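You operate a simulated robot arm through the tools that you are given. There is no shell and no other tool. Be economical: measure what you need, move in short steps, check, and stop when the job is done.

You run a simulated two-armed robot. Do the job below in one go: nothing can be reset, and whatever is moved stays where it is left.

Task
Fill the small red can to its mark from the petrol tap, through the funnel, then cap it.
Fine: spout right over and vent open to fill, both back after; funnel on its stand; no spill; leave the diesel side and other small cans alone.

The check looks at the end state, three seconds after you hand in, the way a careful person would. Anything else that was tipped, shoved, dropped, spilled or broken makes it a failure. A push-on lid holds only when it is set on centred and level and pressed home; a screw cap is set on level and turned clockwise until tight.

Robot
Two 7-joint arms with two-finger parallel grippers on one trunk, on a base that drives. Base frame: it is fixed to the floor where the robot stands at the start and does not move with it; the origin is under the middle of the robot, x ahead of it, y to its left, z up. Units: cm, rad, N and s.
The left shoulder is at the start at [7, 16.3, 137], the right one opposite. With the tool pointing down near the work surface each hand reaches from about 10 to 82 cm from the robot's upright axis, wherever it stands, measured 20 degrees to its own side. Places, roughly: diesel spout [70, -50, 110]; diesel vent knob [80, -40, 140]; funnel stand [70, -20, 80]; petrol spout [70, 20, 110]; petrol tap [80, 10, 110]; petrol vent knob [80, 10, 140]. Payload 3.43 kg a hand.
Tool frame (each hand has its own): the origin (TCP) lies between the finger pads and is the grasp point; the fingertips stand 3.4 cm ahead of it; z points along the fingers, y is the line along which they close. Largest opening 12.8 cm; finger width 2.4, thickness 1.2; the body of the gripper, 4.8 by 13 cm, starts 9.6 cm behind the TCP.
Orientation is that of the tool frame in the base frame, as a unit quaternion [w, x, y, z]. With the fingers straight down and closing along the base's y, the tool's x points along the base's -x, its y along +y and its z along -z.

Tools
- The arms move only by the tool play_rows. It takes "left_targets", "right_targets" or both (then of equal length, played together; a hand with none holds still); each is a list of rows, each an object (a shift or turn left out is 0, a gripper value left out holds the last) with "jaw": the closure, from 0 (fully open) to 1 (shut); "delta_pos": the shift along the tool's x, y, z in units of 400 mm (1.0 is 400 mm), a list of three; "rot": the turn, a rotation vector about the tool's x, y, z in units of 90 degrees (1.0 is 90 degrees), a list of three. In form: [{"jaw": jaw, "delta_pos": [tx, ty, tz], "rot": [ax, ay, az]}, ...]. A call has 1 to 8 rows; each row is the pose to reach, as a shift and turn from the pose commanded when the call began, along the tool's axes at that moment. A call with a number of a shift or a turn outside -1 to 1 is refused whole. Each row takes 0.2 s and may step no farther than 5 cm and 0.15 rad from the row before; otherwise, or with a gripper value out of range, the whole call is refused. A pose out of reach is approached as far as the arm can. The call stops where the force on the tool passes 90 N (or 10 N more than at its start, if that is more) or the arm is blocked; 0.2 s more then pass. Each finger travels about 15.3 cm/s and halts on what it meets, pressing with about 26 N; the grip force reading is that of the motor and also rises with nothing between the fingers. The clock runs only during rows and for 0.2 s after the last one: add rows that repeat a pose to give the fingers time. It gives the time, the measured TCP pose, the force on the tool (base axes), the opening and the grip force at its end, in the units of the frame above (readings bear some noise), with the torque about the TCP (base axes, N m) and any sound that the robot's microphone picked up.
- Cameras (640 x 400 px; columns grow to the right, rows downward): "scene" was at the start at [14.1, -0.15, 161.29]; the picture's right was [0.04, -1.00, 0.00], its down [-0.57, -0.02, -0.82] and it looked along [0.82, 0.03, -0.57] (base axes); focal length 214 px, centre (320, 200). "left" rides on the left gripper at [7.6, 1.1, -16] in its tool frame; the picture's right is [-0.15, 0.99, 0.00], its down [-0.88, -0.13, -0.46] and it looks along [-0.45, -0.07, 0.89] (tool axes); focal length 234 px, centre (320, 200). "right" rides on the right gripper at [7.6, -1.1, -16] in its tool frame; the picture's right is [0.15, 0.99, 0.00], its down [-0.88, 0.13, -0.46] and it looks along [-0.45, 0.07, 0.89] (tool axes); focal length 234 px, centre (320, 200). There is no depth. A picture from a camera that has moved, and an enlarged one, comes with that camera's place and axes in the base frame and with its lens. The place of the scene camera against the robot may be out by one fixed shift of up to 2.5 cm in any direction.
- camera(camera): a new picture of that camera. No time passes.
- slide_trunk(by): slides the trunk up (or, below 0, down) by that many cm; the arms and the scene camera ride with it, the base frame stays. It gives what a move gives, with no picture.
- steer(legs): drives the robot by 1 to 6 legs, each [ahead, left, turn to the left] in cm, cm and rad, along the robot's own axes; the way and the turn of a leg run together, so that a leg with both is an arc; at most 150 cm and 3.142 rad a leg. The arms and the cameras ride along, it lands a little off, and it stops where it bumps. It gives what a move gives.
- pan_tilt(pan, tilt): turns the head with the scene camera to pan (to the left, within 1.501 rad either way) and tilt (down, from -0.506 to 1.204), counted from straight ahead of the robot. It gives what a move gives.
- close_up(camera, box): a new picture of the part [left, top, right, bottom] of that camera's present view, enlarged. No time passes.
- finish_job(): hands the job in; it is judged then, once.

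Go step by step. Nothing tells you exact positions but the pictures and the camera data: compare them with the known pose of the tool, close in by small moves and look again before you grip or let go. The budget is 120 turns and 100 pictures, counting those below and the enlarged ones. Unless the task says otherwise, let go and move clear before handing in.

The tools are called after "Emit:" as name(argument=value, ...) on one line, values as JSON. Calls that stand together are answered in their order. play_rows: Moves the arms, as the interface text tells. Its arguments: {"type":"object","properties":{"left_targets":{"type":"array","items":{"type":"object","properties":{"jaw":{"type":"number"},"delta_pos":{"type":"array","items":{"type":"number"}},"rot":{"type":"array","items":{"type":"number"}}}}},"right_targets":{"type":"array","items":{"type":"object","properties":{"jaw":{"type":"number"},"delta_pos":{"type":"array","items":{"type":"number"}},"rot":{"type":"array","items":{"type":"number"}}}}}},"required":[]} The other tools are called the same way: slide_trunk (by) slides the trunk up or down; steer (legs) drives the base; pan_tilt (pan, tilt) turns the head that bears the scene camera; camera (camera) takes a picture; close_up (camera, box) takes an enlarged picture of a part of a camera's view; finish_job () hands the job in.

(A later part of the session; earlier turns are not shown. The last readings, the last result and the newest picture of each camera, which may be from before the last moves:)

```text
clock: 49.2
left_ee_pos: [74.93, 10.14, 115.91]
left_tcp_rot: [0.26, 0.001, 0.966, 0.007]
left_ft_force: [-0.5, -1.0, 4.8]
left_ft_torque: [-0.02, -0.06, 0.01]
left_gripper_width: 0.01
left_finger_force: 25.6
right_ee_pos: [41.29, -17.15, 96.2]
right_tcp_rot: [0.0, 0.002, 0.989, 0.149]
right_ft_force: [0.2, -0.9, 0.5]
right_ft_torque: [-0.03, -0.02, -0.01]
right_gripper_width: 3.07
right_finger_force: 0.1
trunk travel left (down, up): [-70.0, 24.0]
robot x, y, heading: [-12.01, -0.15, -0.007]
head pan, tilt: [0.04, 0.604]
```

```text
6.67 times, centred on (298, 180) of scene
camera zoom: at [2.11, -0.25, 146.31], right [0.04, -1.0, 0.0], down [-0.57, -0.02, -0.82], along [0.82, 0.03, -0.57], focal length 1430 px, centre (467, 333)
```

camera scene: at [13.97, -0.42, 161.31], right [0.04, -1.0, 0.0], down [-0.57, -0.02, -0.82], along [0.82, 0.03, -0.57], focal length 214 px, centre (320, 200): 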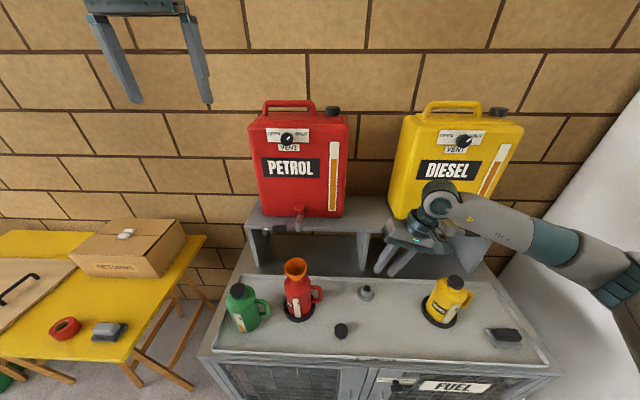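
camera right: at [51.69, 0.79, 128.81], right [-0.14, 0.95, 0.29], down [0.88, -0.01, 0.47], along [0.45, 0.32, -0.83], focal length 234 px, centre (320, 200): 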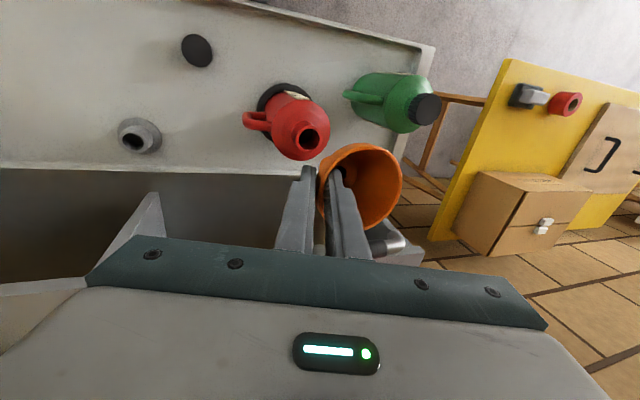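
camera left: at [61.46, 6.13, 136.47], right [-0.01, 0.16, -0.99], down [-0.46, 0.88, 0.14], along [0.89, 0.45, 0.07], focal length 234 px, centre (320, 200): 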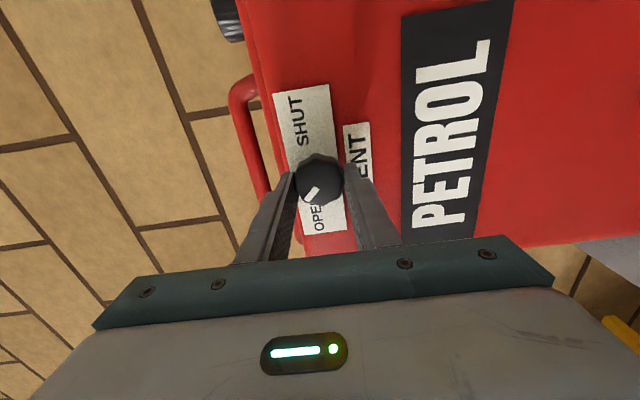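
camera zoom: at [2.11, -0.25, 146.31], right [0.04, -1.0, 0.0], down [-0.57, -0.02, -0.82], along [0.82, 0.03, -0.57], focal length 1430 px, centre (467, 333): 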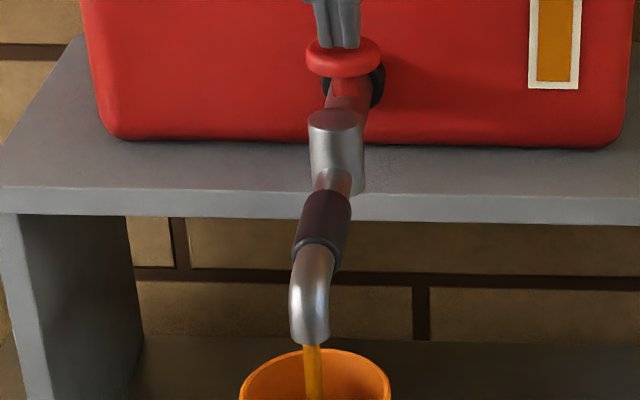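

Petrol flows into the funnel. I check the can's gauge.

Emit:
close_up(camera="scene", box=[266, 230, 330, 270])

```text
10.00 times, centred on (298, 250) of scene
camera zoom: at [2.11, -0.25, 146.31], right [0.04, -1.0, 0.0], down [-0.57, -0.02, -0.82], along [0.82, 0.03, -0.57], focal length 2145 px, centre (540, -300)
```

zoom: 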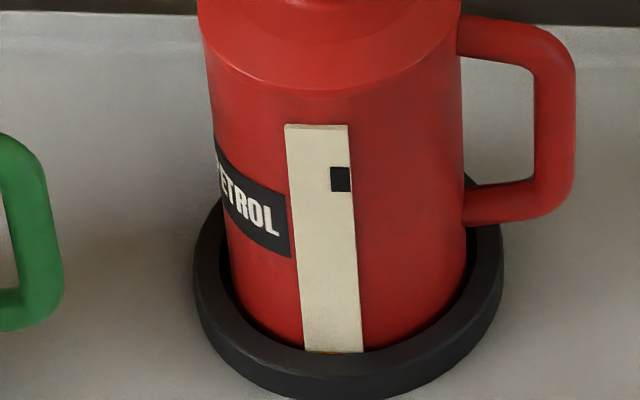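

Level just appears at the bottom. I hold for another 1.4 s and check.

Emit:
play_rows(left_targets=[{"jaw": 1}, {"jaw": 1}, {"jaw": 1}, {"jaw": 1}, {"jaw": 1}, {"jaw": 1}])

Emit:
close_up(camera="scene", box=[266, 230, 330, 270])

```text
clock: 50.6
left_ee_pos: [74.93, 10.13, 116.05]
left_tcp_rot: [0.259, 0.002, 0.966, 0.007]
left_ft_force: [-0.1, -1.7, 3.8]
left_ft_torque: [-0.07, -0.06, -0.02]
left_gripper_width: 0.0
left_finger_force: 26.0
right_ee_pos: [41.22, -17.18, 96.09]
right_tcp_rot: [0.0, 0.002, 0.989, 0.149]
right_ft_force: [0.2, -0.2, -1.0]
right_ft_torque: [0.0, -0.03, 0.0]
right_gripper_width: 3.05
right_finger_force: 0.0
trunk travel left (down, up): [-70.0, 24.0]
robot x, y, heading: [-12.36, 0.22, -0.004]
head pan, tilt: [0.04, 0.604]
```

```text
10.00 times, centred on (298, 250) of scene
camera zoom: at [2.12, -0.27, 146.3], right [0.04, -1.0, 0.0], down [-0.57, -0.02, -0.82], along [0.82, 0.03, -0.57], focal length 2145 px, centre (540, -300)
```

zoom: 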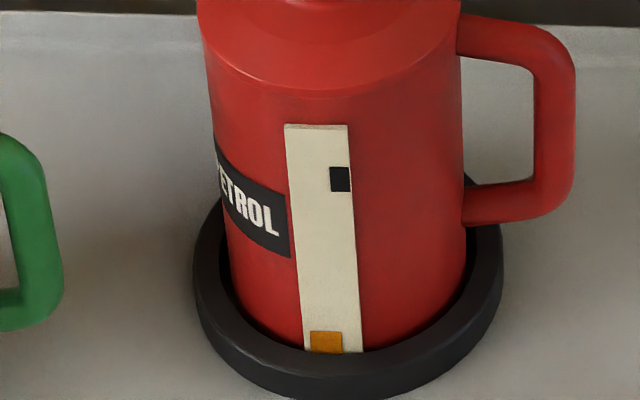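

About 14 px/s; the mark's centre is 151 px up, so about 10 s more. I hold in stages.

Emit:
play_rows(left_targets=[{"jaw": 1}, {"jaw": 1}, {"jaw": 1}, {"jaw": 1}, {"jaw": 1}, {"jaw": 1}, {"jaw": 1}, {"jaw": 1}])

Emit:
play_rows(left_targets=[{"jaw": 1}, {"jaw": 1}, {"jaw": 1}, {"jaw": 1}, {"jaw": 1}, {"jaw": 1}, {"jaw": 1}, {"jaw": 1}])

Emit:
close_up(camera="scene", box=[250, 205, 346, 265])

```text
clock: 52.4
left_ee_pos: [74.88, 10.2, 115.96]
left_tcp_rot: [0.259, 0.001, 0.966, 0.007]
left_ft_force: [-0.2, -1.1, 5.1]
left_ft_torque: [-0.08, -0.04, -0.03]
left_gripper_width: 0.0
left_finger_force: 25.9
right_ee_pos: [41.1, -17.08, 96.25]
right_tcp_rot: [0.0, 0.001, 0.989, 0.148]
right_ft_force: [0.2, -0.2, -0.1]
right_ft_torque: [-0.02, 0.01, -0.02]
right_gripper_width: 3.05
right_finger_force: 0.0
trunk travel left (down, up): [-70.0, 24.0]
robot x, y, heading: [-11.88, -0.14, -0.002]
head pan, tilt: [0.04, 0.604]
```

```text
clock: 54.2
left_ee_pos: [75.02, 10.13, 115.94]
left_tcp_rot: [0.259, 0.001, 0.966, 0.007]
left_ft_force: [0.1, -1.4, 5.4]
left_ft_torque: [-0.04, -0.02, 0.01]
left_gripper_width: 0.01
left_finger_force: 26.2
right_ee_pos: [41.15, -17.13, 96.13]
right_tcp_rot: [0.0, 0.002, 0.989, 0.149]
right_ft_force: [0.2, -0.2, 0.9]
right_ft_torque: [-0.04, 0.03, -0.02]
right_gripper_width: 3.05
right_finger_force: 0.0
trunk travel left (down, up): [-70.0, 24.0]
robot x, y, heading: [-11.9, 0.0, -0.004]
head pan, tilt: [0.04, 0.604]
```

```text
6.67 times, centred on (298, 235) of scene
camera zoom: at [2.11, -0.27, 146.3], right [0.04, -1.0, 0.0], down [-0.57, -0.02, -0.82], along [0.82, 0.03, -0.57], focal length 1430 px, centre (467, -33)
```

zoom: 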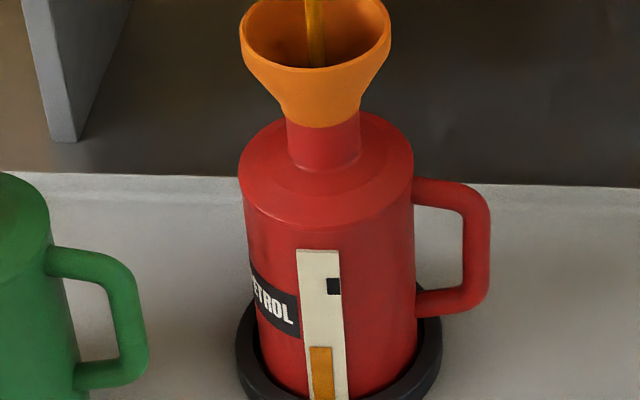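

Level now at 270 px, mark 180; rate about 17 px/s, so about 5.3 s remain. I hold 3.6 s more.

Emit:
play_rows(left_targets=[{"jaw": 1}, {"jaw": 1}, {"jaw": 1}, {"jaw": 1}, {"jaw": 1}, {"jaw": 1}, {"jaw": 1}, {"jaw": 1}])

Emit:
play_rows(left_targets=[{"jaw": 1}, {"jaw": 1}, {"jaw": 1}, {"jaw": 1}, {"jaw": 1}, {"jaw": 1}, {"jaw": 1}, {"jaw": 1}])

Emit:
close_up(camera="scene", box=[266, 230, 330, 270])

```text
clock: 56.0
left_ee_pos: [74.89, 10.26, 116.07]
left_tcp_rot: [0.259, 0.001, 0.966, 0.007]
left_ft_force: [0.2, -1.3, 4.5]
left_ft_torque: [-0.03, -0.06, 0.03]
left_gripper_width: 0.0
left_finger_force: 26.5
right_ee_pos: [41.2, -17.13, 96.24]
right_tcp_rot: [0.0, 0.001, 0.989, 0.149]
right_ft_force: [0.3, 0.6, -0.1]
right_ft_torque: [0.0, -0.02, -0.03]
right_gripper_width: 3.07
right_finger_force: 0.0
trunk travel left (down, up): [-70.0, 24.0]
robot x, y, heading: [-11.74, -0.73, -0.005]
head pan, tilt: [0.04, 0.604]
```

```text
clock: 57.8
left_ee_pos: [74.87, 10.22, 116.07]
left_tcp_rot: [0.259, 0.002, 0.966, 0.006]
left_ft_force: [0.0, -1.5, 4.8]
left_ft_torque: [-0.03, -0.07, -0.01]
left_gripper_width: 0.0
left_finger_force: 25.8
right_ee_pos: [41.2, -17.08, 96.17]
right_tcp_rot: [0.001, 0.002, 0.989, 0.149]
right_ft_force: [0.4, 0.1, -0.3]
right_ft_torque: [0.03, 0.01, -0.01]
right_gripper_width: 3.05
right_finger_force: 0.1
trunk travel left (down, up): [-70.0, 24.0]
robot x, y, heading: [-11.76, -0.1, -0.002]
head pan, tilt: [0.04, 0.604]
```

```text
10.00 times, centred on (298, 250) of scene
camera zoom: at [2.11, -0.26, 146.3], right [0.04, -1.0, 0.0], down [-0.57, -0.02, -0.82], along [0.82, 0.03, -0.57], focal length 2145 px, centre (540, -300)
```

zoom: 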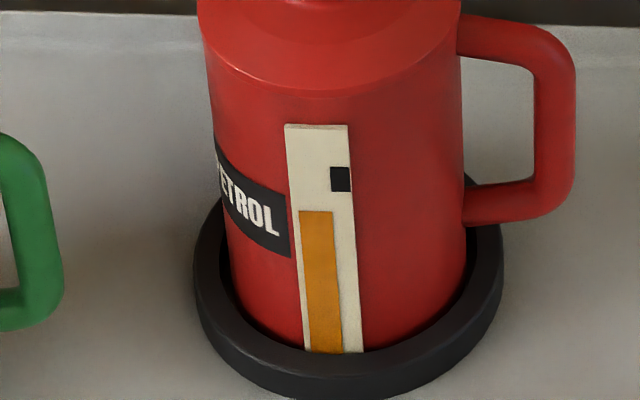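

Level 211, mark 180: about 1.9 s of flow left including the release tail. I hold 1.2 s and look.

Emit:
play_rows(left_targets=[{"jaw": 1}, {"jaw": 1}, {"jaw": 1}, {"jaw": 1}, {"jaw": 1}])

Emit:
close_up(camera="scene", box=[282, 240, 314, 260])

```text
clock: 59.0
left_ee_pos: [74.84, 10.35, 115.94]
left_tcp_rot: [0.259, 0.001, 0.966, 0.007]
left_ft_force: [-0.2, -2.4, 5.2]
left_ft_torque: [-0.08, -0.06, -0.02]
left_gripper_width: 0.01
left_finger_force: 26.4
right_ee_pos: [41.21, -17.08, 96.22]
right_tcp_rot: [0.0, 0.002, 0.989, 0.148]
right_ft_force: [-0.2, -0.1, -1.0]
right_ft_torque: [-0.02, -0.01, -0.01]
right_gripper_width: 3.05
right_finger_force: 0.1
trunk travel left (down, up): [-70.0, 24.0]
robot x, y, heading: [-11.82, 0.02, -0.004]
head pan, tilt: [0.04, 0.604]
```

```text
16.00 times, centred on (298, 250) of scene
camera zoom: at [2.11, -0.26, 146.3], right [0.04, -1.0, 0.0], down [-0.57, -0.02, -0.82], along [0.82, 0.03, -0.57], focal length 3432 px, centre (672, -600)
```

zoom: 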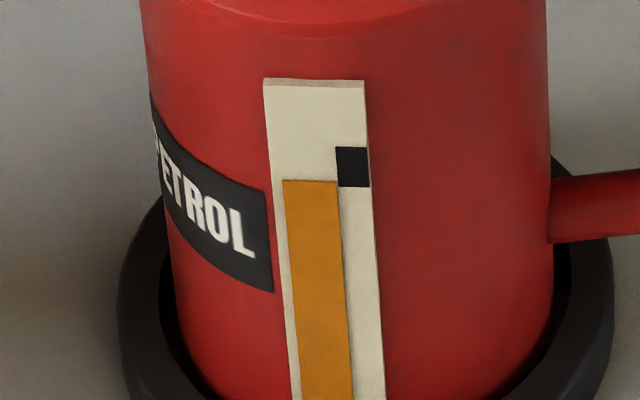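

Level is at the lower edge of the mark, needing about 0.5 s more. I hold 0.2 s and release by lifting off.

Emit:
play_rows(left_targets=[{"jaw": 1}, {"delta_pos": [-0.025, 0, -0.0433]}, {"delta_pos": [-0.0375, 0, -0.065]}])

Emit:
close_up(camera="scene", box=[282, 240, 314, 260])

Emit:
close_up(camera="scene", box=[250, 150, 346, 210])

```text
clock: 59.8
left_ee_pos: [74.8, 10.19, 118.95]
left_tcp_rot: [0.259, 0.001, 0.966, 0.007]
left_ft_force: [0.0, 0.4, 0.2]
left_ft_torque: [0.0, 0.02, -0.02]
left_gripper_width: 0.0
left_finger_force: 26.5
right_ee_pos: [41.18, -17.02, 96.16]
right_tcp_rot: [0.0, 0.002, 0.989, 0.149]
right_ft_force: [0.3, -0.1, 0.0]
right_ft_torque: [0.01, -0.02, -0.01]
right_gripper_width: 3.06
right_finger_force: 0.1
trunk travel left (down, up): [-70.0, 24.0]
robot x, y, heading: [-11.72, -0.13, -0.004]
head pan, tilt: [0.04, 0.604]
```

```text
16.00 times, centred on (298, 250) of scene
camera zoom: at [2.16, -0.24, 146.29], right [0.04, -1.0, 0.0], down [-0.57, -0.02, -0.82], along [0.82, 0.03, -0.57], focal length 3432 px, centre (672, -600)
```

zoom: 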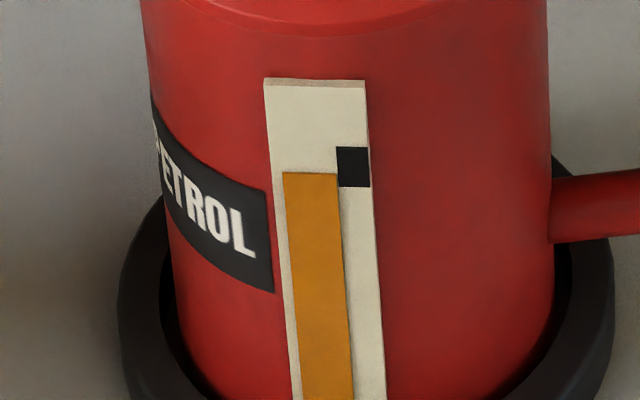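

```text
6.67 times, centred on (298, 180) of scene
camera zoom: at [2.16, -0.24, 146.29], right [0.04, -1.0, 0.0], down [-0.57, -0.02, -0.82], along [0.82, 0.03, -0.57], focal length 1430 px, centre (467, 333)
```

zoom: 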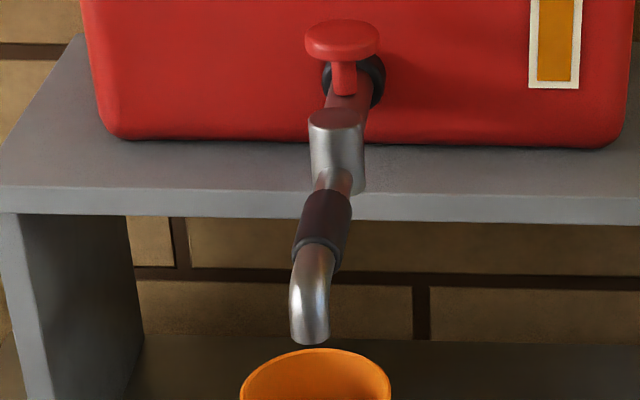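

Level sits at the middle of the mark (within about 1 mm) and the flow has stopped. Next I shut the vent: back to the hover point and turn the hand as before.

Emit:
play_rows(left_targets=[{"delta_pos": [-0.007, 0.0155, -0.106]}, {"delta_pos": [-0.0136, 0.031, -0.212]}, {"delta_pos": [-0.02, 0.0465, -0.317]}, {"delta_pos": [-0.027, 0.062, -0.423]}, {"delta_pos": [-0.034, 0.0775, -0.529]}])

Emit:
play_rows(left_targets=[{"rot": [0.042, -0.042, -0.0725], "jaw": 0.5}, {"rot": [0.084, -0.084, -0.145]}, {"rot": [0.126, -0.126, -0.2175]}, {"rot": [0.168, -0.168, -0.29]}, {"rot": [0.21, -0.21, -0.3625]}, {"rot": [0.252, -0.252, -0.435]}, {"rot": [0.294, -0.294, -0.5075]}, {"rot": [0.336, -0.336, -0.58]}])

Emit:
play_rows(left_targets=[{"rot": [0.042, -0.042, -0.0725]}, {"rot": [0.084, -0.084, -0.145]}, {"rot": [0.126, -0.126, -0.2175]}, {"rot": [0.168, -0.168, -0.29]}, {"rot": [0.183, -0.183, -0.319]}])

```text
clock: 61.0
left_ee_pos: [65.42, 12.99, 138.13]
left_tcp_rot: [0.259, 0.002, 0.966, 0.007]
left_ft_force: [0.3, 0.3, -0.8]
left_ft_torque: [0.01, -0.02, -0.03]
left_gripper_width: 0.0
left_finger_force: 26.3
right_ee_pos: [41.18, -16.97, 96.22]
right_tcp_rot: [0.002, 0.001, 0.989, 0.149]
right_ft_force: [-0.1, -0.1, -0.4]
right_ft_torque: [0.01, -0.03, -0.02]
right_gripper_width: 3.06
right_finger_force: 0.1
trunk travel left (down, up): [-70.0, 24.0]
robot x, y, heading: [-12.03, -0.32, -0.003]
head pan, tilt: [0.04, 0.604]
```

```text
clock: 62.8
left_ee_pos: [65.6, 13.02, 137.88]
left_tcp_rot: [0.459, -0.348, 0.74, -0.347]
left_ft_force: [-0.2, -0.9, 0.1]
left_ft_torque: [-0.01, 0.0, 0.03]
left_gripper_width: 6.4
left_finger_force: 0.0
right_ee_pos: [41.4, -17.21, 96.21]
right_tcp_rot: [0.0, 0.002, 0.989, 0.148]
right_ft_force: [0.3, 0.8, 0.3]
right_ft_torque: [0.0, 0.03, 0.0]
right_gripper_width: 3.09
right_finger_force: 0.2
trunk travel left (down, up): [-70.0, 24.0]
robot x, y, heading: [-12.13, 0.01, 0.0]
head pan, tilt: [0.04, 0.604]
```

```text
clock: 64.0
left_ee_pos: [65.31, 12.96, 138.11]
left_tcp_rot: [0.504, -0.496, 0.502, -0.497]
left_ft_force: [0.1, 0.6, -0.3]
left_ft_torque: [0.02, 0.0, -0.01]
left_gripper_width: 6.42
left_finger_force: 0.0
right_ee_pos: [41.07, -17.04, 96.09]
right_tcp_rot: [0.002, 0.002, 0.989, 0.149]
right_ft_force: [0.1, 0.5, 0.1]
right_ft_torque: [0.01, -0.02, 0.0]
right_gripper_width: 3.09
right_finger_force: 0.0
trunk travel left (down, up): [-70.0, 24.0]
robot x, y, heading: [-12.16, 0.24, -0.001]
head pan, tilt: [0.04, 0.604]
```

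Emit:
play_rows(left_targets=[{"delta_pos": [-0.01, 0.009, 0.1]}, {"delta_pos": [-0.01, 0.009, 0.2]}, {"delta_pos": [-0.01, 0.009, 0.26]}, {"delta_pos": [-0.01, 0.009, 0.303]}])

Emit:
close_up(camera="left", box=[240, 100, 400, 200])

```text
clock: 65.0
left_ee_pos: [77.74, 13.27, 137.67]
left_tcp_rot: [0.503, -0.496, 0.503, -0.497]
left_ft_force: [0.4, -0.4, -0.5]
left_ft_torque: [-0.04, 0.01, 0.0]
left_gripper_width: 6.42
left_finger_force: 0.0
right_ee_pos: [41.32, -17.13, 96.1]
right_tcp_rot: [0.001, 0.001, 0.989, 0.149]
right_ft_force: [0.7, -0.1, 0.3]
right_ft_torque: [0.01, -0.03, -0.02]
right_gripper_width: 3.07
right_finger_force: 0.0
trunk travel left (down, up): [-70.0, 24.0]
robot x, y, heading: [-11.97, -0.14, -0.003]
head pan, tilt: [0.04, 0.604]
```

```text
4.00 times, centred on (320, 150) of left
camera zoom: at [61.71, 5.93, 136.57], right [0.0, 0.16, -0.99], down [-0.45, 0.88, 0.14], along [0.89, 0.45, 0.07], focal length 937 px, centre (320, 400)
```

zoom: 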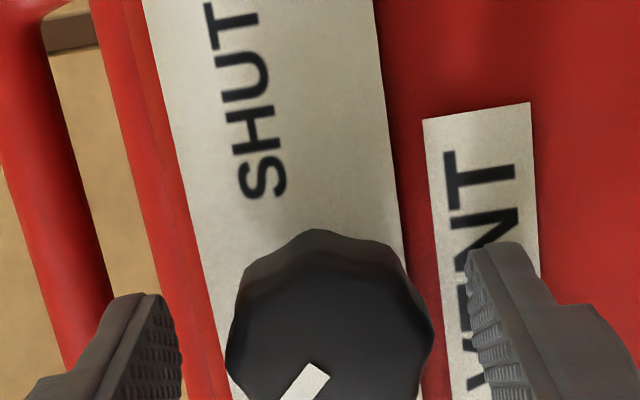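

The fingers straddle the knob. I close and turn clockwise 90° back to SHUT.

Emit:
play_rows(left_targets=[{"delta_pos": [0, 0.004, 0], "jaw": 0.65}, {"delta_pos": [0, 0.004, 0], "jaw": 0.85}, {"delta_pos": [0, 0.004, 0], "jaw": 0.9}])

Emit:
play_rows(left_targets=[{"rot": [0, 0, 0.09]}, {"rot": [0, 0, 0.18]}, {"rot": [0, 0, 0.27]}, {"rot": [0, 0, 0.36]}, {"rot": [0, 0, 0.45]}, {"rot": [0, 0, 0.54]}])

Emit:
play_rows(left_targets=[{"rot": [0, 0, 0.09]}, {"rot": [0, 0, 0.18]}, {"rot": [0, 0, 0.27]}, {"rot": [0, 0, 0.36]}, {"rot": [0, 0, 0.45]}])

Emit:
close_up(camera="left", box=[240, 100, 400, 200])

```text
clock: 65.8
left_ee_pos: [77.64, 13.32, 137.54]
left_tcp_rot: [0.503, -0.496, 0.504, -0.497]
left_ft_force: [-3.1, 0.4, -2.8]
left_ft_torque: [0.02, -0.06, 0.03]
left_gripper_width: 3.94
left_finger_force: 44.7
right_ee_pos: [41.26, -17.02, 96.22]
right_tcp_rot: [0.0, 0.002, 0.989, 0.148]
right_ft_force: [-0.3, -0.4, 0.4]
right_ft_torque: [0.02, 0.0, 0.0]
right_gripper_width: 3.06
right_finger_force: 0.0
trunk travel left (down, up): [-70.0, 24.0]
robot x, y, heading: [-11.79, -0.2, -0.002]
head pan, tilt: [0.04, 0.604]
```

```text
clock: 67.2
left_ee_pos: [77.77, 13.33, 137.56]
left_tcp_rot: [0.663, -0.245, 0.663, -0.245]
left_ft_force: [7.3, -2.8, 9.9]
left_ft_torque: [-0.04, 0.74, -0.63]
left_gripper_width: 3.93
left_finger_force: 45.2
right_ee_pos: [41.28, -17.15, 96.23]
right_tcp_rot: [0.0, 0.002, 0.989, 0.15]
right_ft_force: [0.2, -0.5, -0.8]
right_ft_torque: [-0.02, 0.05, -0.02]
right_gripper_width: 3.06
right_finger_force: 0.1
trunk travel left (down, up): [-70.0, 24.0]
robot x, y, heading: [-12.01, 0.26, -0.004]
head pan, tilt: [0.04, 0.604]
```

```text
clock: 68.4
left_ee_pos: [77.76, 13.13, 137.57]
left_tcp_rot: [0.709, 0.001, 0.706, 0.0]
left_ft_force: [14.9, -5.2, 22.1]
left_ft_torque: [-0.01, 0.21, 0.15]
left_gripper_width: 3.96
left_finger_force: 44.9
right_ee_pos: [41.19, -17.2, 96.07]
right_tcp_rot: [0.0, 0.001, 0.989, 0.148]
right_ft_force: [1.0, 0.0, 0.4]
right_ft_torque: [0.03, -0.02, -0.03]
right_gripper_width: 3.07
right_finger_force: 0.0
trunk travel left (down, up): [-70.0, 24.0]
robot x, y, heading: [-11.69, 0.01, -0.004]
head pan, tilt: [0.04, 0.604]
```

```text
4.00 times, centred on (320, 150) of left
camera zoom: at [61.69, 14.47, 130.1], right [0.0, 0.99, 0.15], down [-0.46, -0.13, 0.88], along [0.89, -0.07, 0.45], focal length 937 px, centre (320, 400)
```

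zoom: 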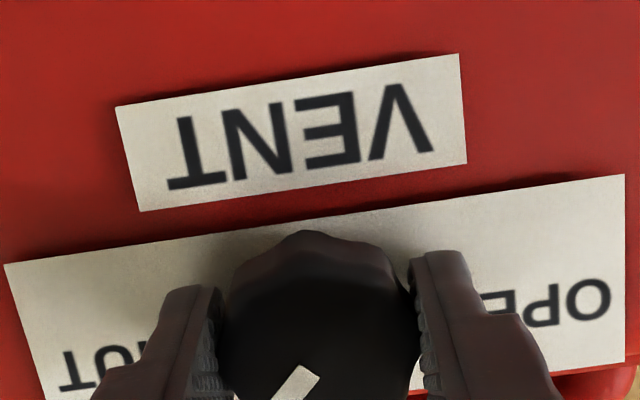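

Pointer is back at SHUT exactly as at the start. I release, retract, pitch the hand down again and bring it to the right side of the spout.

Emit:
play_rows(left_targets=[{"jaw": 0.6}, {"jaw": 0.5}, {"delta_pos": [0, 0, -0.08]}, {"delta_pos": [0, 0, -0.19]}, {"delta_pos": [0, 0, -0.3], "jaw": 0.9}])

Emit:
play_rows(left_targets=[{"delta_pos": [0.05, -0.022, -0.009], "rot": [0, 0.084, 0], "jaw": 1}, {"delta_pos": [0.1, -0.045, -0.018], "rot": [0, 0.167, 0]}, {"delta_pos": [0.15, -0.068, -0.026], "rot": [0, 0.25, 0]}, {"delta_pos": [0.2, -0.09, -0.035], "rot": [0, 0.333, 0]}, {"delta_pos": [0.25, -0.112, -0.044], "rot": [0, 0.417, 0]}, {"delta_pos": [0.3, -0.135, -0.053], "rot": [0, 0.5, 0]}, {"delta_pos": [0.36, -0.158, -0.061], "rot": [0, 0.583, 0]}, {"delta_pos": [0.415, -0.18, -0.07], "rot": [0, 0.667, 0]}])

Emit:
close_up(camera="scene", box=[220, 65, 412, 185])

Emit:
camera(camera="left")

```text
clock: 69.6
left_ee_pos: [65.46, 13.33, 137.31]
left_tcp_rot: [0.707, 0.0, 0.707, -0.001]
left_ft_force: [-0.4, -0.6, -0.2]
left_ft_torque: [-0.03, 0.0, 0.0]
left_gripper_width: 1.28
left_finger_force: 0.1
right_ee_pos: [41.21, -17.05, 96.23]
right_tcp_rot: [0.0, 0.002, 0.989, 0.147]
right_ft_force: [-0.1, -0.3, 0.9]
right_ft_torque: [-0.02, -0.02, -0.02]
right_gripper_width: 3.06
right_finger_force: 0.0
trunk travel left (down, up): [-70.0, 24.0]
robot x, y, heading: [-11.85, -0.07, -0.005]
head pan, tilt: [0.04, 0.604]
```

```text
clock: 71.4
left_ee_pos: [62.82, 6.25, 120.64]
left_tcp_rot: [0.257, 0.0, 0.966, -0.001]
left_ft_force: [0.1, 0.3, -0.3]
left_ft_torque: [0.03, -0.01, -0.01]
left_gripper_width: 0.02
left_finger_force: 26.2
right_ee_pos: [41.42, -17.16, 96.11]
right_tcp_rot: [0.0, 0.002, 0.989, 0.149]
right_ft_force: [0.1, -0.6, -0.4]
right_ft_torque: [0.02, -0.01, 0.0]
right_gripper_width: 3.07
right_finger_force: 0.2
trunk travel left (down, up): [-70.0, 24.0]
robot x, y, heading: [-11.81, -0.27, -0.004]
head pan, tilt: [0.04, 0.604]
```

```text
3.33 times, centred on (316, 125) of scene
camera zoom: at [2.29, -0.3, 146.28], right [0.04, -1.0, 0.0], down [-0.57, -0.02, -0.82], along [0.82, 0.03, -0.57], focal length 715 px, centre (333, 450)
```

zoom: 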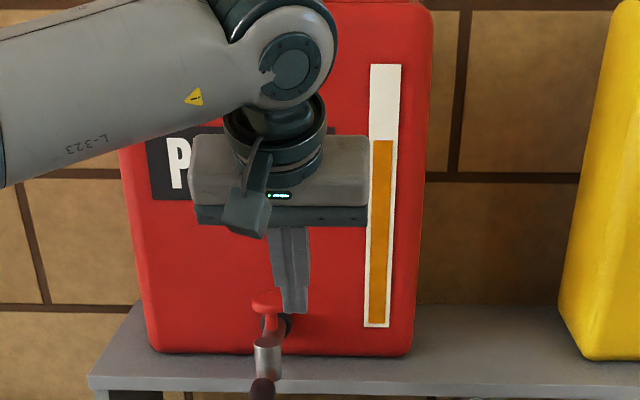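

```text
25 pictures are left
camera left: at [48.28, 7.46, 130.84], right [0.13, 0.99, 0.07], down [0.54, -0.13, 0.83], along [0.83, -0.07, -0.55], focal length 234 px, centre (320, 200)
```

left: 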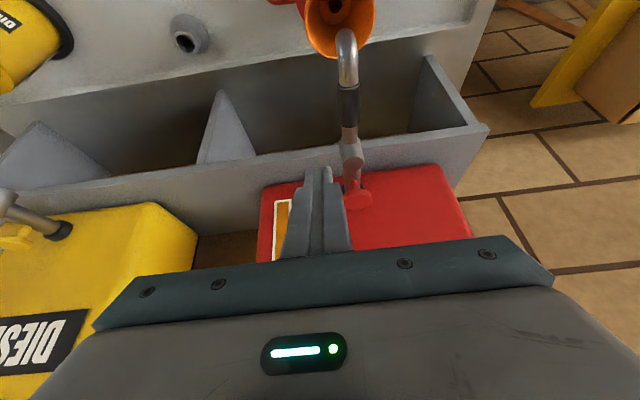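

The sleeve is at [65.3, 10.4] with the finger 1.5 cm to its right. I lower beside it, then push it back along the arc.

Emit:
play_rows(left_targets=[{"delta_pos": [0.047, 0, 0.081]}, {"delta_pos": [0.094, 0, 0.162]}, {"delta_pos": [0.139, 0, 0.241]}, {"delta_pos": [0.139, 0.034, 0.241]}])

Emit:
play_rows(left_targets=[{"delta_pos": [0, 0.01, 0]}, {"delta_pos": [0.0065, 0.03, -0.0038]}, {"delta_pos": [0.0102, 0.049, -0.0059]}, {"delta_pos": [0.0113, 0.07, -0.0065]}, {"delta_pos": [0.011, 0.093, -0.0064]}, {"delta_pos": [0.0076, 0.116, -0.0044]}, {"delta_pos": [0.0013, 0.139, -0.0008]}])

Emit:
close_up(camera="scene", box=[234, 145, 362, 225])

```text
clock: 72.4
left_ee_pos: [62.75, 7.49, 109.64]
left_tcp_rot: [0.259, 0.0, 0.966, -0.002]
left_ft_force: [0.2, 0.8, 0.7]
left_ft_torque: [-0.04, 0.0, -0.05]
left_gripper_width: 0.01
left_finger_force: 25.4
right_ee_pos: [41.06, -16.93, 96.11]
right_tcp_rot: [0.0, 0.002, 0.989, 0.148]
right_ft_force: [0.5, -0.7, -0.4]
right_ft_torque: [-0.03, 0.02, -0.01]
right_gripper_width: 3.07
right_finger_force: 0.1
trunk travel left (down, up): [-70.0, 24.0]
robot x, y, heading: [-11.28, -0.2, -0.002]
head pan, tilt: [0.04, 0.604]
```

```text
clock: 74.0
left_ee_pos: [62.81, 13.08, 109.91]
left_tcp_rot: [0.257, 0.001, 0.966, -0.002]
left_ft_force: [0.2, -0.6, 0.3]
left_ft_torque: [-0.01, -0.02, 0.04]
left_gripper_width: 0.0
left_finger_force: 26.0
right_ee_pos: [41.19, -17.08, 96.19]
right_tcp_rot: [0.001, 0.002, 0.989, 0.148]
right_ft_force: [0.6, 0.2, -0.1]
right_ft_torque: [0.01, -0.01, 0.01]
right_gripper_width: 3.08
right_finger_force: 0.0
trunk travel left (down, up): [-70.0, 24.0]
robot x, y, heading: [-11.82, -0.02, 0.003]
head pan, tilt: [0.04, 0.604]
```

```text
5.00 times, centred on (298, 185) of scene
camera zoom: at [2.19, -0.18, 146.29], right [0.04, -1.0, 0.0], down [-0.57, -0.02, -0.82], along [0.82, 0.03, -0.57], focal length 1072 px, centre (430, 275)
```

zoom: 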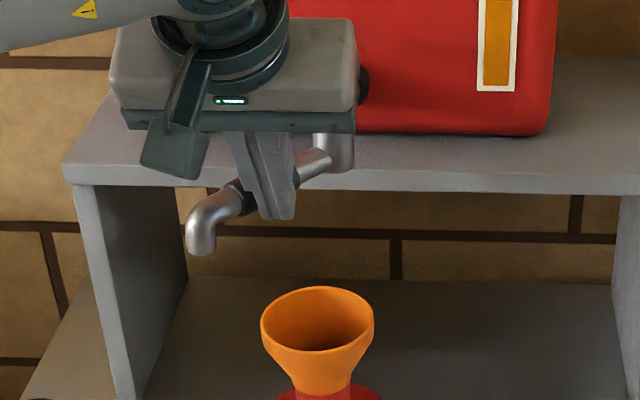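

Spout is about halfway back. I finish the arc.

Emit:
play_rows(left_targets=[{"delta_pos": [-0.0087, 0.0225, 0.005]}, {"delta_pos": [-0.0217, 0.043, 0.0125]}, {"delta_pos": [-0.0368, 0.0625, 0.0213]}, {"delta_pos": [-0.0541, 0.0775, 0.0313]}, {"delta_pos": [-0.0693, 0.089, 0.04]}, {"delta_pos": [-0.0866, 0.0975, 0.05]}])

Emit:
close_up(camera="left", box=[160, 0, 480, 200])

```text
clock: 75.4
left_ee_pos: [66.91, 17.01, 109.8]
left_tcp_rot: [0.258, 0.0, 0.966, -0.002]
left_ft_force: [-0.4, 0.8, -0.7]
left_ft_torque: [0.01, 0.01, -0.01]
left_gripper_width: 0.0
left_finger_force: 26.1
right_ee_pos: [41.36, -17.13, 96.09]
right_tcp_rot: [0.001, 0.002, 0.989, 0.148]
right_ft_force: [-0.1, 0.5, 0.0]
right_ft_torque: [-0.01, 0.04, 0.01]
right_gripper_width: 3.06
right_finger_force: 0.1
trunk travel left (down, up): [-70.0, 24.0]
robot x, y, heading: [-12.12, 0.22, -0.005]
head pan, tilt: [0.04, 0.604]
```

```text
2.00 times, centred on (320, 100) of left
camera zoom: at [52.28, 18.25, 119.88], right [0.13, 0.99, 0.07], down [0.54, -0.13, 0.83], along [0.83, -0.07, -0.55], focal length 468 px, centre (320, 400)
```

zoom: 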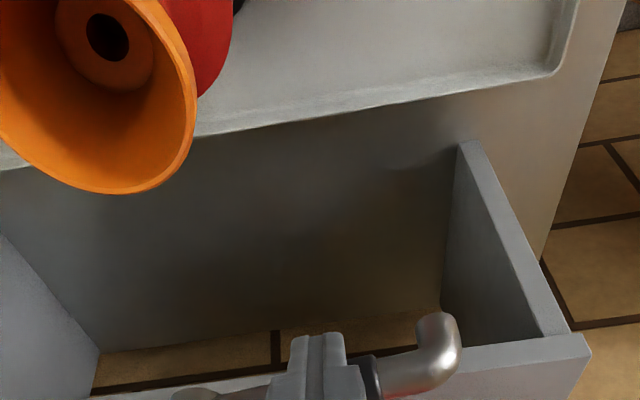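

It seems a few degrees short of its start position. I push on gently, watching for the stop.

Emit:
play_rows(left_targets=[{"delta_pos": [-0.0087, 0, 0.005]}, {"delta_pos": [-0.0173, 0, 0.01]}])

Emit:
close_up(camera="scene", box=[234, 145, 362, 225])

```text
clock: 76.0
left_ee_pos: [67.38, 16.97, 109.77]
left_tcp_rot: [0.259, -0.001, 0.966, -0.001]
left_ft_force: [-7.8, 0.3, 0.1]
left_ft_torque: [-0.06, 0.13, 0.03]
left_gripper_width: 0.01
left_finger_force: 25.2
right_ee_pos: [41.19, -17.16, 96.19]
right_tcp_rot: [0.001, 0.001, 0.989, 0.148]
right_ft_force: [0.7, -1.0, 0.5]
right_ft_torque: [0.02, -0.02, -0.02]
right_gripper_width: 3.07
right_finger_force: 0.0
trunk travel left (down, up): [-70.0, 24.0]
robot x, y, heading: [-12.17, -0.1, -0.003]
head pan, tilt: [0.04, 0.604]
```

```text
5.00 times, centred on (298, 185) of scene
camera zoom: at [2.02, -0.22, 146.31], right [0.04, -1.0, 0.0], down [-0.57, -0.02, -0.82], along [0.82, 0.03, -0.57], focal length 1072 px, centre (430, 275)
```

zoom: 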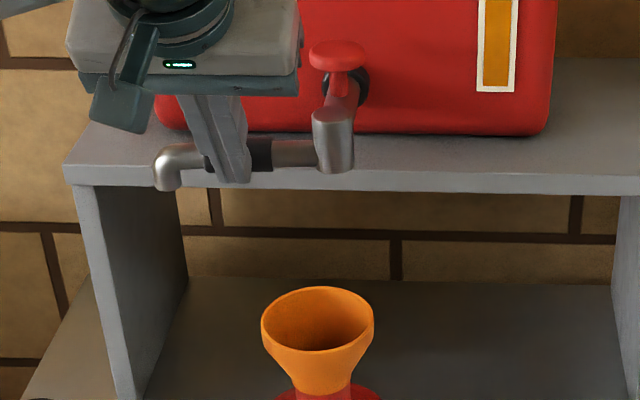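

The spout is back against its stop, as at the start. I park the left hand up and left, then return base and trunk to the original setup for the right arm.

Emit:
play_rows(left_targets=[{"delta_pos": [0.0866, 0, -0.05]}, {"delta_pos": [0.173, 0, -0.1]}, {"delta_pos": [0.1665, 0.05, -0.2116]}, {"delta_pos": [0.16, 0.1, -0.323]}, {"delta_pos": [0.153, 0.15, -0.435]}, {"delta_pos": [0.146, 0.2, -0.546]}, {"delta_pos": [0.152, 0.25, -0.636]}, {"delta_pos": [0.158, 0.25, -0.726]}])

Emit:
slide_trunk(by=15)

Emit:
steer(legs=[[12, 0, 0]])

Emit:
camera(camera="scene")

Emit:
camera(camera="right")

```text
clock: 77.8
left_ee_pos: [47.52, 26.88, 131.89]
left_tcp_rot: [0.259, 0.001, 0.966, 0.0]
left_ft_force: [-0.4, 0.4, -0.7]
left_ft_torque: [0.01, 0.01, -0.01]
left_gripper_width: 0.01
left_finger_force: 25.9
right_ee_pos: [41.13, -17.22, 96.16]
right_tcp_rot: [0.0, 0.002, 0.989, 0.149]
right_ft_force: [0.3, -0.2, 0.9]
right_ft_torque: [-0.02, 0.0, -0.03]
right_gripper_width: 3.05
right_finger_force: 0.0
trunk travel left (down, up): [-70.0, 24.0]
robot x, y, heading: [-11.99, -0.06, -0.001]
head pan, tilt: [0.04, 0.604]
```

```text
clock: 79.5
left_ee_pos: [47.62, 26.95, 146.78]
left_tcp_rot: [0.258, 0.0, 0.966, -0.001]
left_ft_force: [0.1, -0.8, -0.6]
left_ft_torque: [0.01, 0.01, -0.01]
left_gripper_width: 0.0
left_finger_force: 25.6
right_ee_pos: [41.2, -17.05, 111.1]
right_tcp_rot: [0.0, 0.002, 0.989, 0.148]
right_ft_force: [0.0, 0.6, -0.4]
right_ft_torque: [0.02, 0.02, 0.0]
right_gripper_width: 3.08
right_finger_force: 0.1
trunk travel left (down, up): [-85.0, 9.0]
robot x, y, heading: [-11.79, 0.16, -0.001]
head pan, tilt: [0.04, 0.604]
```

```text
clock: 80.8
left_ee_pos: [59.31, 26.82, 146.85]
left_tcp_rot: [0.259, 0.0, 0.966, -0.002]
left_ft_force: [0.3, 0.3, -0.4]
left_ft_torque: [-0.01, -0.03, -0.02]
left_gripper_width: 0.0
left_finger_force: 26.1
right_ee_pos: [52.87, -17.12, 111.12]
right_tcp_rot: [0.002, 0.002, 0.989, 0.148]
right_ft_force: [-0.1, 0.2, 0.2]
right_ft_torque: [-0.01, 0.0, -0.01]
right_gripper_width: 3.08
right_finger_force: 0.1
trunk travel left (down, up): [-85.0, 9.0]
robot x, y, heading: [0.2, 0.07, 0.003]
head pan, tilt: [0.04, 0.604]
```

```text
21 pictures are left
camera scene: at [13.76, -0.26, 161.32], right [0.04, -1.0, 0.0], down [-0.57, -0.02, -0.82], along [0.82, 0.03, -0.57], focal length 214 px, centre (320, 200)
```

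scene: 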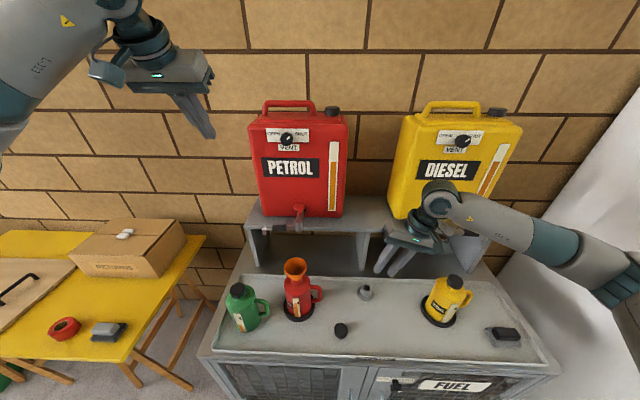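

```text
20 pictures are left
camera right: at [45.19, -22.85, 126.21], right [-0.14, 0.95, 0.29], down [0.88, -0.01, 0.48], along [0.45, 0.32, -0.83], focal length 234 px, centre (320, 200)
```

right: 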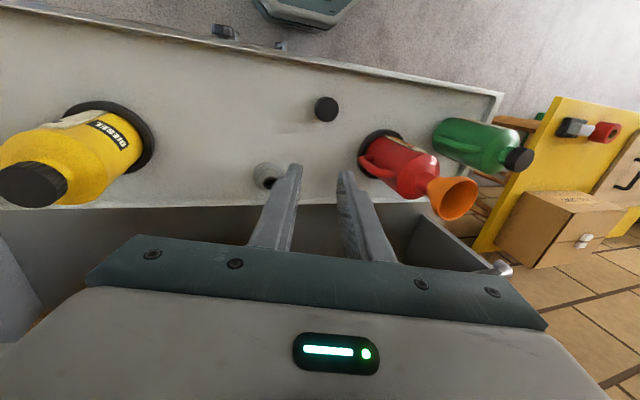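

All is in place. I take the right hand back to 12 cm behind its former funnel grip, along the same axis.

Emit:
play_rows(right_targets=[{"delta_pos": [-0.0305, 0.1, 0.0206]}, {"delta_pos": [-0.061, 0.2, 0.0412]}, {"delta_pos": [-0.0915, 0.3, 0.0618]}, {"delta_pos": [-0.122, 0.4, 0.0824]}, {"delta_pos": [-0.1525, 0.499, 0.103]}])

Emit:
close_up(camera="right", box=[200, 60, 480, 235])

```text
clock: 82.0
left_ee_pos: [59.49, 27.14, 146.73]
left_tcp_rot: [0.259, 0.0, 0.966, -0.002]
left_ft_force: [0.2, -0.1, 0.4]
left_ft_torque: [-0.02, 0.01, 0.01]
left_gripper_width: 0.01
left_finger_force: 26.3
right_ee_pos: [59.22, 3.4, 113.04]
right_tcp_rot: [0.001, 0.002, 0.989, 0.147]
right_ft_force: [0.3, 1.1, -0.4]
right_ft_torque: [-0.01, -0.02, -0.02]
right_gripper_width: 3.07
right_finger_force: 0.2
trunk travel left (down, up): [-85.0, 9.0]
robot x, y, heading: [0.17, 0.18, -0.005]
head pan, tilt: [0.04, 0.604]
```

```text
2.29 times, centred on (340, 148) of right
camera zoom: at [51.44, -2.33, 128.08], right [-0.14, 0.95, 0.29], down [0.88, -0.01, 0.47], along [0.45, 0.32, -0.83], focal length 535 px, centre (274, 320)
```

zoom: 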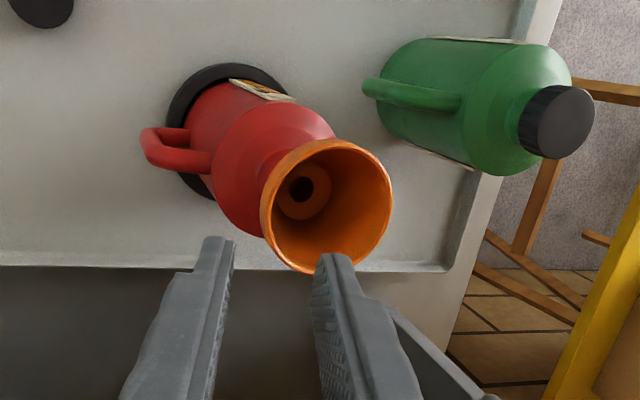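

The rim centre is at [58.9, 10.1, 101], same as before. I advance along the tool axis and grip the wall again.

Emit:
play_rows(right_targets=[{"delta_pos": [0.002, -0.004, 0.1]}, {"delta_pos": [0.004, -0.005, 0.2]}, {"delta_pos": [0.004, -0.005, 0.26]}, {"delta_pos": [0.004, -0.005, 0.297]}])

Emit:
close_up(camera="scene", box=[264, 240, 328, 280])

```text
clock: 83.0
left_ee_pos: [59.55, 26.78, 146.74]
left_tcp_rot: [0.259, 0.001, 0.966, -0.002]
left_ft_force: [0.2, -0.3, 0.7]
left_ft_torque: [-0.01, 0.01, -0.01]
left_gripper_width: 0.04
left_finger_force: 26.3
right_ee_pos: [59.02, 6.31, 101.71]
right_tcp_rot: [0.0, 0.003, 0.989, 0.149]
right_ft_force: [0.4, 0.4, -0.3]
right_ft_torque: [-0.04, -0.02, -0.01]
right_gripper_width: 3.05
right_finger_force: 0.1
trunk travel left (down, up): [-85.0, 9.0]
robot x, y, heading: [-0.29, -0.37, -0.007]
head pan, tilt: [0.04, 0.604]
```

```text
10.00 times, centred on (296, 260) of scene
camera zoom: at [14.0, -0.25, 161.3], right [0.04, -1.0, 0.0], down [-0.57, -0.02, -0.82], along [0.82, 0.03, -0.57], focal length 2145 px, centre (560, -400)
```

zoom: 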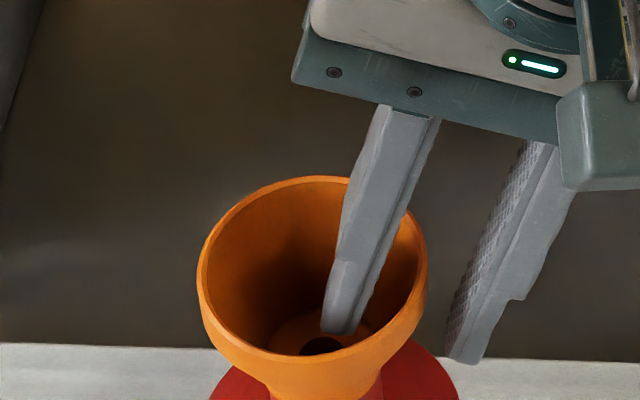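

Nearly identical to the earlier release pose; I shift 0.25 cm left to centre on the wall, then close.

Emit:
play_rows(right_targets=[{"delta_pos": [0, 0.006, 0.001]}, {"delta_pos": [0, 0.006, 0.001], "jaw": 0.85}, {"delta_pos": [0, 0.006, 0.001], "jaw": 1}, {"delta_pos": [0, 0.006, 0.001], "jaw": 1}])

Emit:
play_rows(right_targets=[{"delta_pos": [0, 0.0073, -0.024]}, {"delta_pos": [0, 0.0146, -0.048]}, {"delta_pos": [0, 0.0292, -0.096]}, {"delta_pos": [0, 0.0438, -0.143]}, {"delta_pos": [0, 0.066, -0.215]}, {"delta_pos": [0, 0.088, -0.287]}])

Emit:
close_up(camera="scene", box=[224, 205, 384, 305])

```text
clock: 84.0
left_ee_pos: [59.38, 26.81, 146.83]
left_tcp_rot: [0.259, 0.001, 0.966, -0.002]
left_ft_force: [0.8, -0.8, 0.6]
left_ft_torque: [-0.02, -0.04, -0.01]
left_gripper_width: 0.0
left_finger_force: 25.4
right_ee_pos: [59.08, 6.6, 101.83]
right_tcp_rot: [0.001, 0.003, 0.989, 0.147]
right_ft_force: [0.4, 1.0, 0.5]
right_ft_torque: [-0.02, -0.01, 0.0]
right_gripper_width: 0.85
right_finger_force: 26.1
trunk travel left (down, up): [-85.0, 9.0]
robot x, y, heading: [-0.0, -0.24, -0.001]
head pan, tilt: [0.04, 0.604]
```

```text
clock: 85.4
left_ee_pos: [59.44, 26.79, 146.76]
left_tcp_rot: [0.259, 0.0, 0.966, -0.002]
left_ft_force: [-0.3, 0.4, 0.5]
left_ft_torque: [-0.01, -0.02, -0.03]
left_gripper_width: 0.0
left_finger_force: 26.2
right_ee_pos: [59.01, 6.52, 113.67]
right_tcp_rot: [0.001, 0.002, 0.989, 0.148]
right_ft_force: [0.1, -0.5, -0.7]
right_ft_torque: [-0.02, -0.01, 0.02]
right_gripper_width: 0.85
right_finger_force: 25.9
trunk travel left (down, up): [-85.0, 9.0]
robot x, y, heading: [-0.24, -0.05, -0.007]
head pan, tilt: [0.04, 0.604]
```

```text
4.00 times, centred on (304, 255) of scene
camera zoom: at [13.93, -0.21, 161.29], right [0.04, -1.0, 0.0], down [-0.57, -0.02, -0.82], along [0.82, 0.03, -0.57], focal length 858 px, centre (384, -20)
```

zoom: 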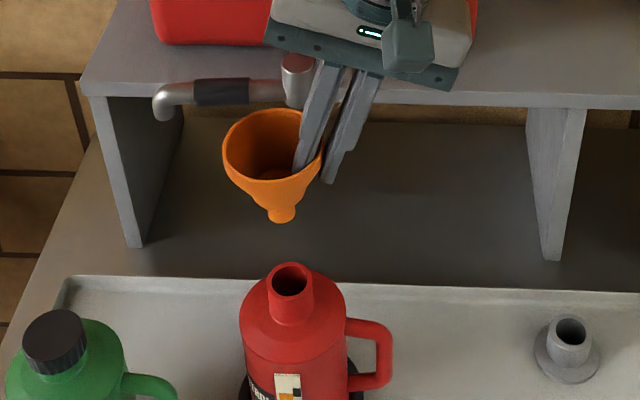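

The funnel is lifted clear and upright. I carry it back over its stand.

Emit:
play_rows(right_targets=[{"delta_pos": [-0.0229, -0.092, -0.0281]}, {"delta_pos": [-0.0457, -0.184, -0.0563]}, {"delta_pos": [-0.0686, -0.276, -0.0844]}, {"delta_pos": [-0.0914, -0.369, -0.1126]}, {"delta_pos": [-0.114, -0.461, -0.141]}, {"delta_pos": [-0.137, -0.553, -0.169]}, {"delta_pos": [-0.16, -0.645, -0.197]}])

Emit:
play_rows(right_targets=[{"delta_pos": [0, -0.033, 0.108]}, {"delta_pos": [0, -0.066, 0.216]}, {"delta_pos": [0, -0.099, 0.324]}, {"delta_pos": [0, -0.124, 0.406]}])

Emit:
close_up(camera="scene", box=[320, 245, 416, 305])

Emit:
close_up(camera="right", box=[240, 80, 432, 200])

```text
clock: 87.0
left_ee_pos: [59.46, 26.74, 146.84]
left_tcp_rot: [0.259, 0.002, 0.966, -0.001]
left_ft_force: [0.5, 0.4, 0.5]
left_ft_torque: [0.02, 0.02, -0.02]
left_gripper_width: 0.02
left_finger_force: 26.2
right_ee_pos: [65.24, -20.41, 113.66]
right_tcp_rot: [0.0, 0.002, 0.989, 0.149]
right_ft_force: [0.7, -0.6, 0.2]
right_ft_torque: [0.01, 0.0, -0.02]
right_gripper_width: 0.85
right_finger_force: 26.1
trunk travel left (down, up): [-85.0, 9.0]
robot x, y, heading: [0.3, 0.1, -0.001]
head pan, tilt: [0.04, 0.604]
```

```text
clock: 88.0
left_ee_pos: [59.58, 26.68, 146.83]
left_tcp_rot: [0.258, 0.002, 0.966, -0.002]
left_ft_force: [0.3, 0.7, 0.5]
left_ft_torque: [0.0, 0.02, -0.01]
left_gripper_width: 0.01
left_finger_force: 26.3
right_ee_pos: [65.21, -20.52, 96.57]
right_tcp_rot: [0.001, 0.003, 0.989, 0.149]
right_ft_force: [0.1, 0.0, -0.4]
right_ft_torque: [0.01, -0.05, -0.01]
right_gripper_width: 0.84
right_finger_force: 25.7
trunk travel left (down, up): [-85.0, 9.0]
robot x, y, heading: [0.06, -0.05, -0.0]
head pan, tilt: [0.04, 0.604]
```

```text
6.67 times, centred on (368, 275) of scene
camera zoom: at [14.06, -0.27, 161.29], right [0.04, -1.0, 0.0], down [-0.57, -0.02, -0.82], along [0.82, 0.03, -0.57], focal length 1430 px, centre (0, -300)
```

zoom: 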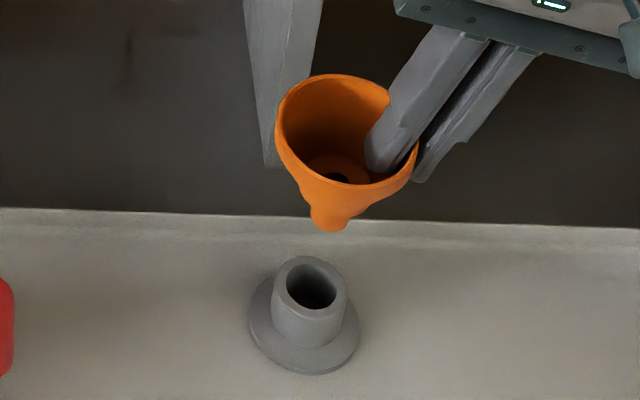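

```text
3.33 times, centred on (336, 140) of right
camera zoom: at [57.55, -26.15, 111.61], right [-0.14, 0.95, 0.29], down [0.88, -0.01, 0.47], along [0.45, 0.32, -0.83], focal length 781 px, centre (267, 400)
```

zoom: 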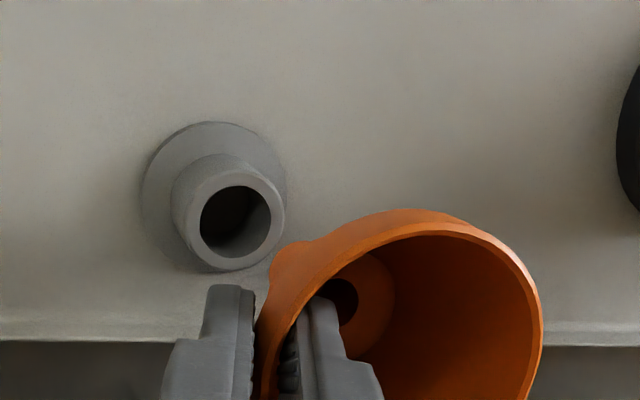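

Stand hole by the wrist camera: about [65.8, -16.8]; the stem is about 0.4 cm nearer and 0.2 left. I correct and lower to just above the hole.

Emit:
play_rows(right_targets=[{"delta_pos": [-0.009, -0.005, 0.0]}, {"delta_pos": [-0.009, -0.034, 0.095]}, {"delta_pos": [-0.009, -0.052, 0.155]}])

Emit:
close_up(camera="scene", box=[336, 260, 400, 300])

```text
clock: 88.8
left_ee_pos: [59.5, 26.8, 146.78]
left_tcp_rot: [0.258, 0.001, 0.966, -0.001]
left_ft_force: [-0.1, -0.7, 0.1]
left_ft_torque: [0.02, 0.0, -0.03]
left_gripper_width: 0.0
left_finger_force: 25.9
right_ee_pos: [65.6, -20.66, 90.17]
right_tcp_rot: [0.0, 0.002, 0.989, 0.148]
right_ft_force: [0.1, 0.3, -0.3]
right_ft_torque: [-0.03, 0.01, 0.0]
right_gripper_width: 0.84
right_finger_force: 25.5
trunk travel left (down, up): [-85.0, 9.0]
robot x, y, heading: [-0.31, -0.18, -0.005]
head pan, tilt: [0.04, 0.604]
```

```text
10.00 times, centred on (368, 280) of scene
camera zoom: at [14.01, -0.29, 161.3], right [0.04, -1.0, 0.0], down [-0.57, -0.02, -0.82], along [0.82, 0.03, -0.57], focal length 2145 px, centre (-160, -600)
```

zoom: 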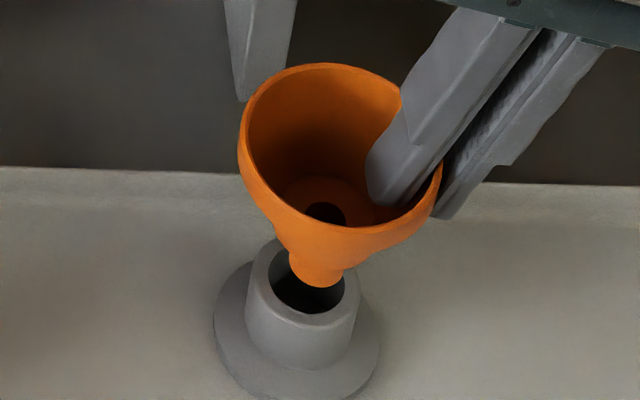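

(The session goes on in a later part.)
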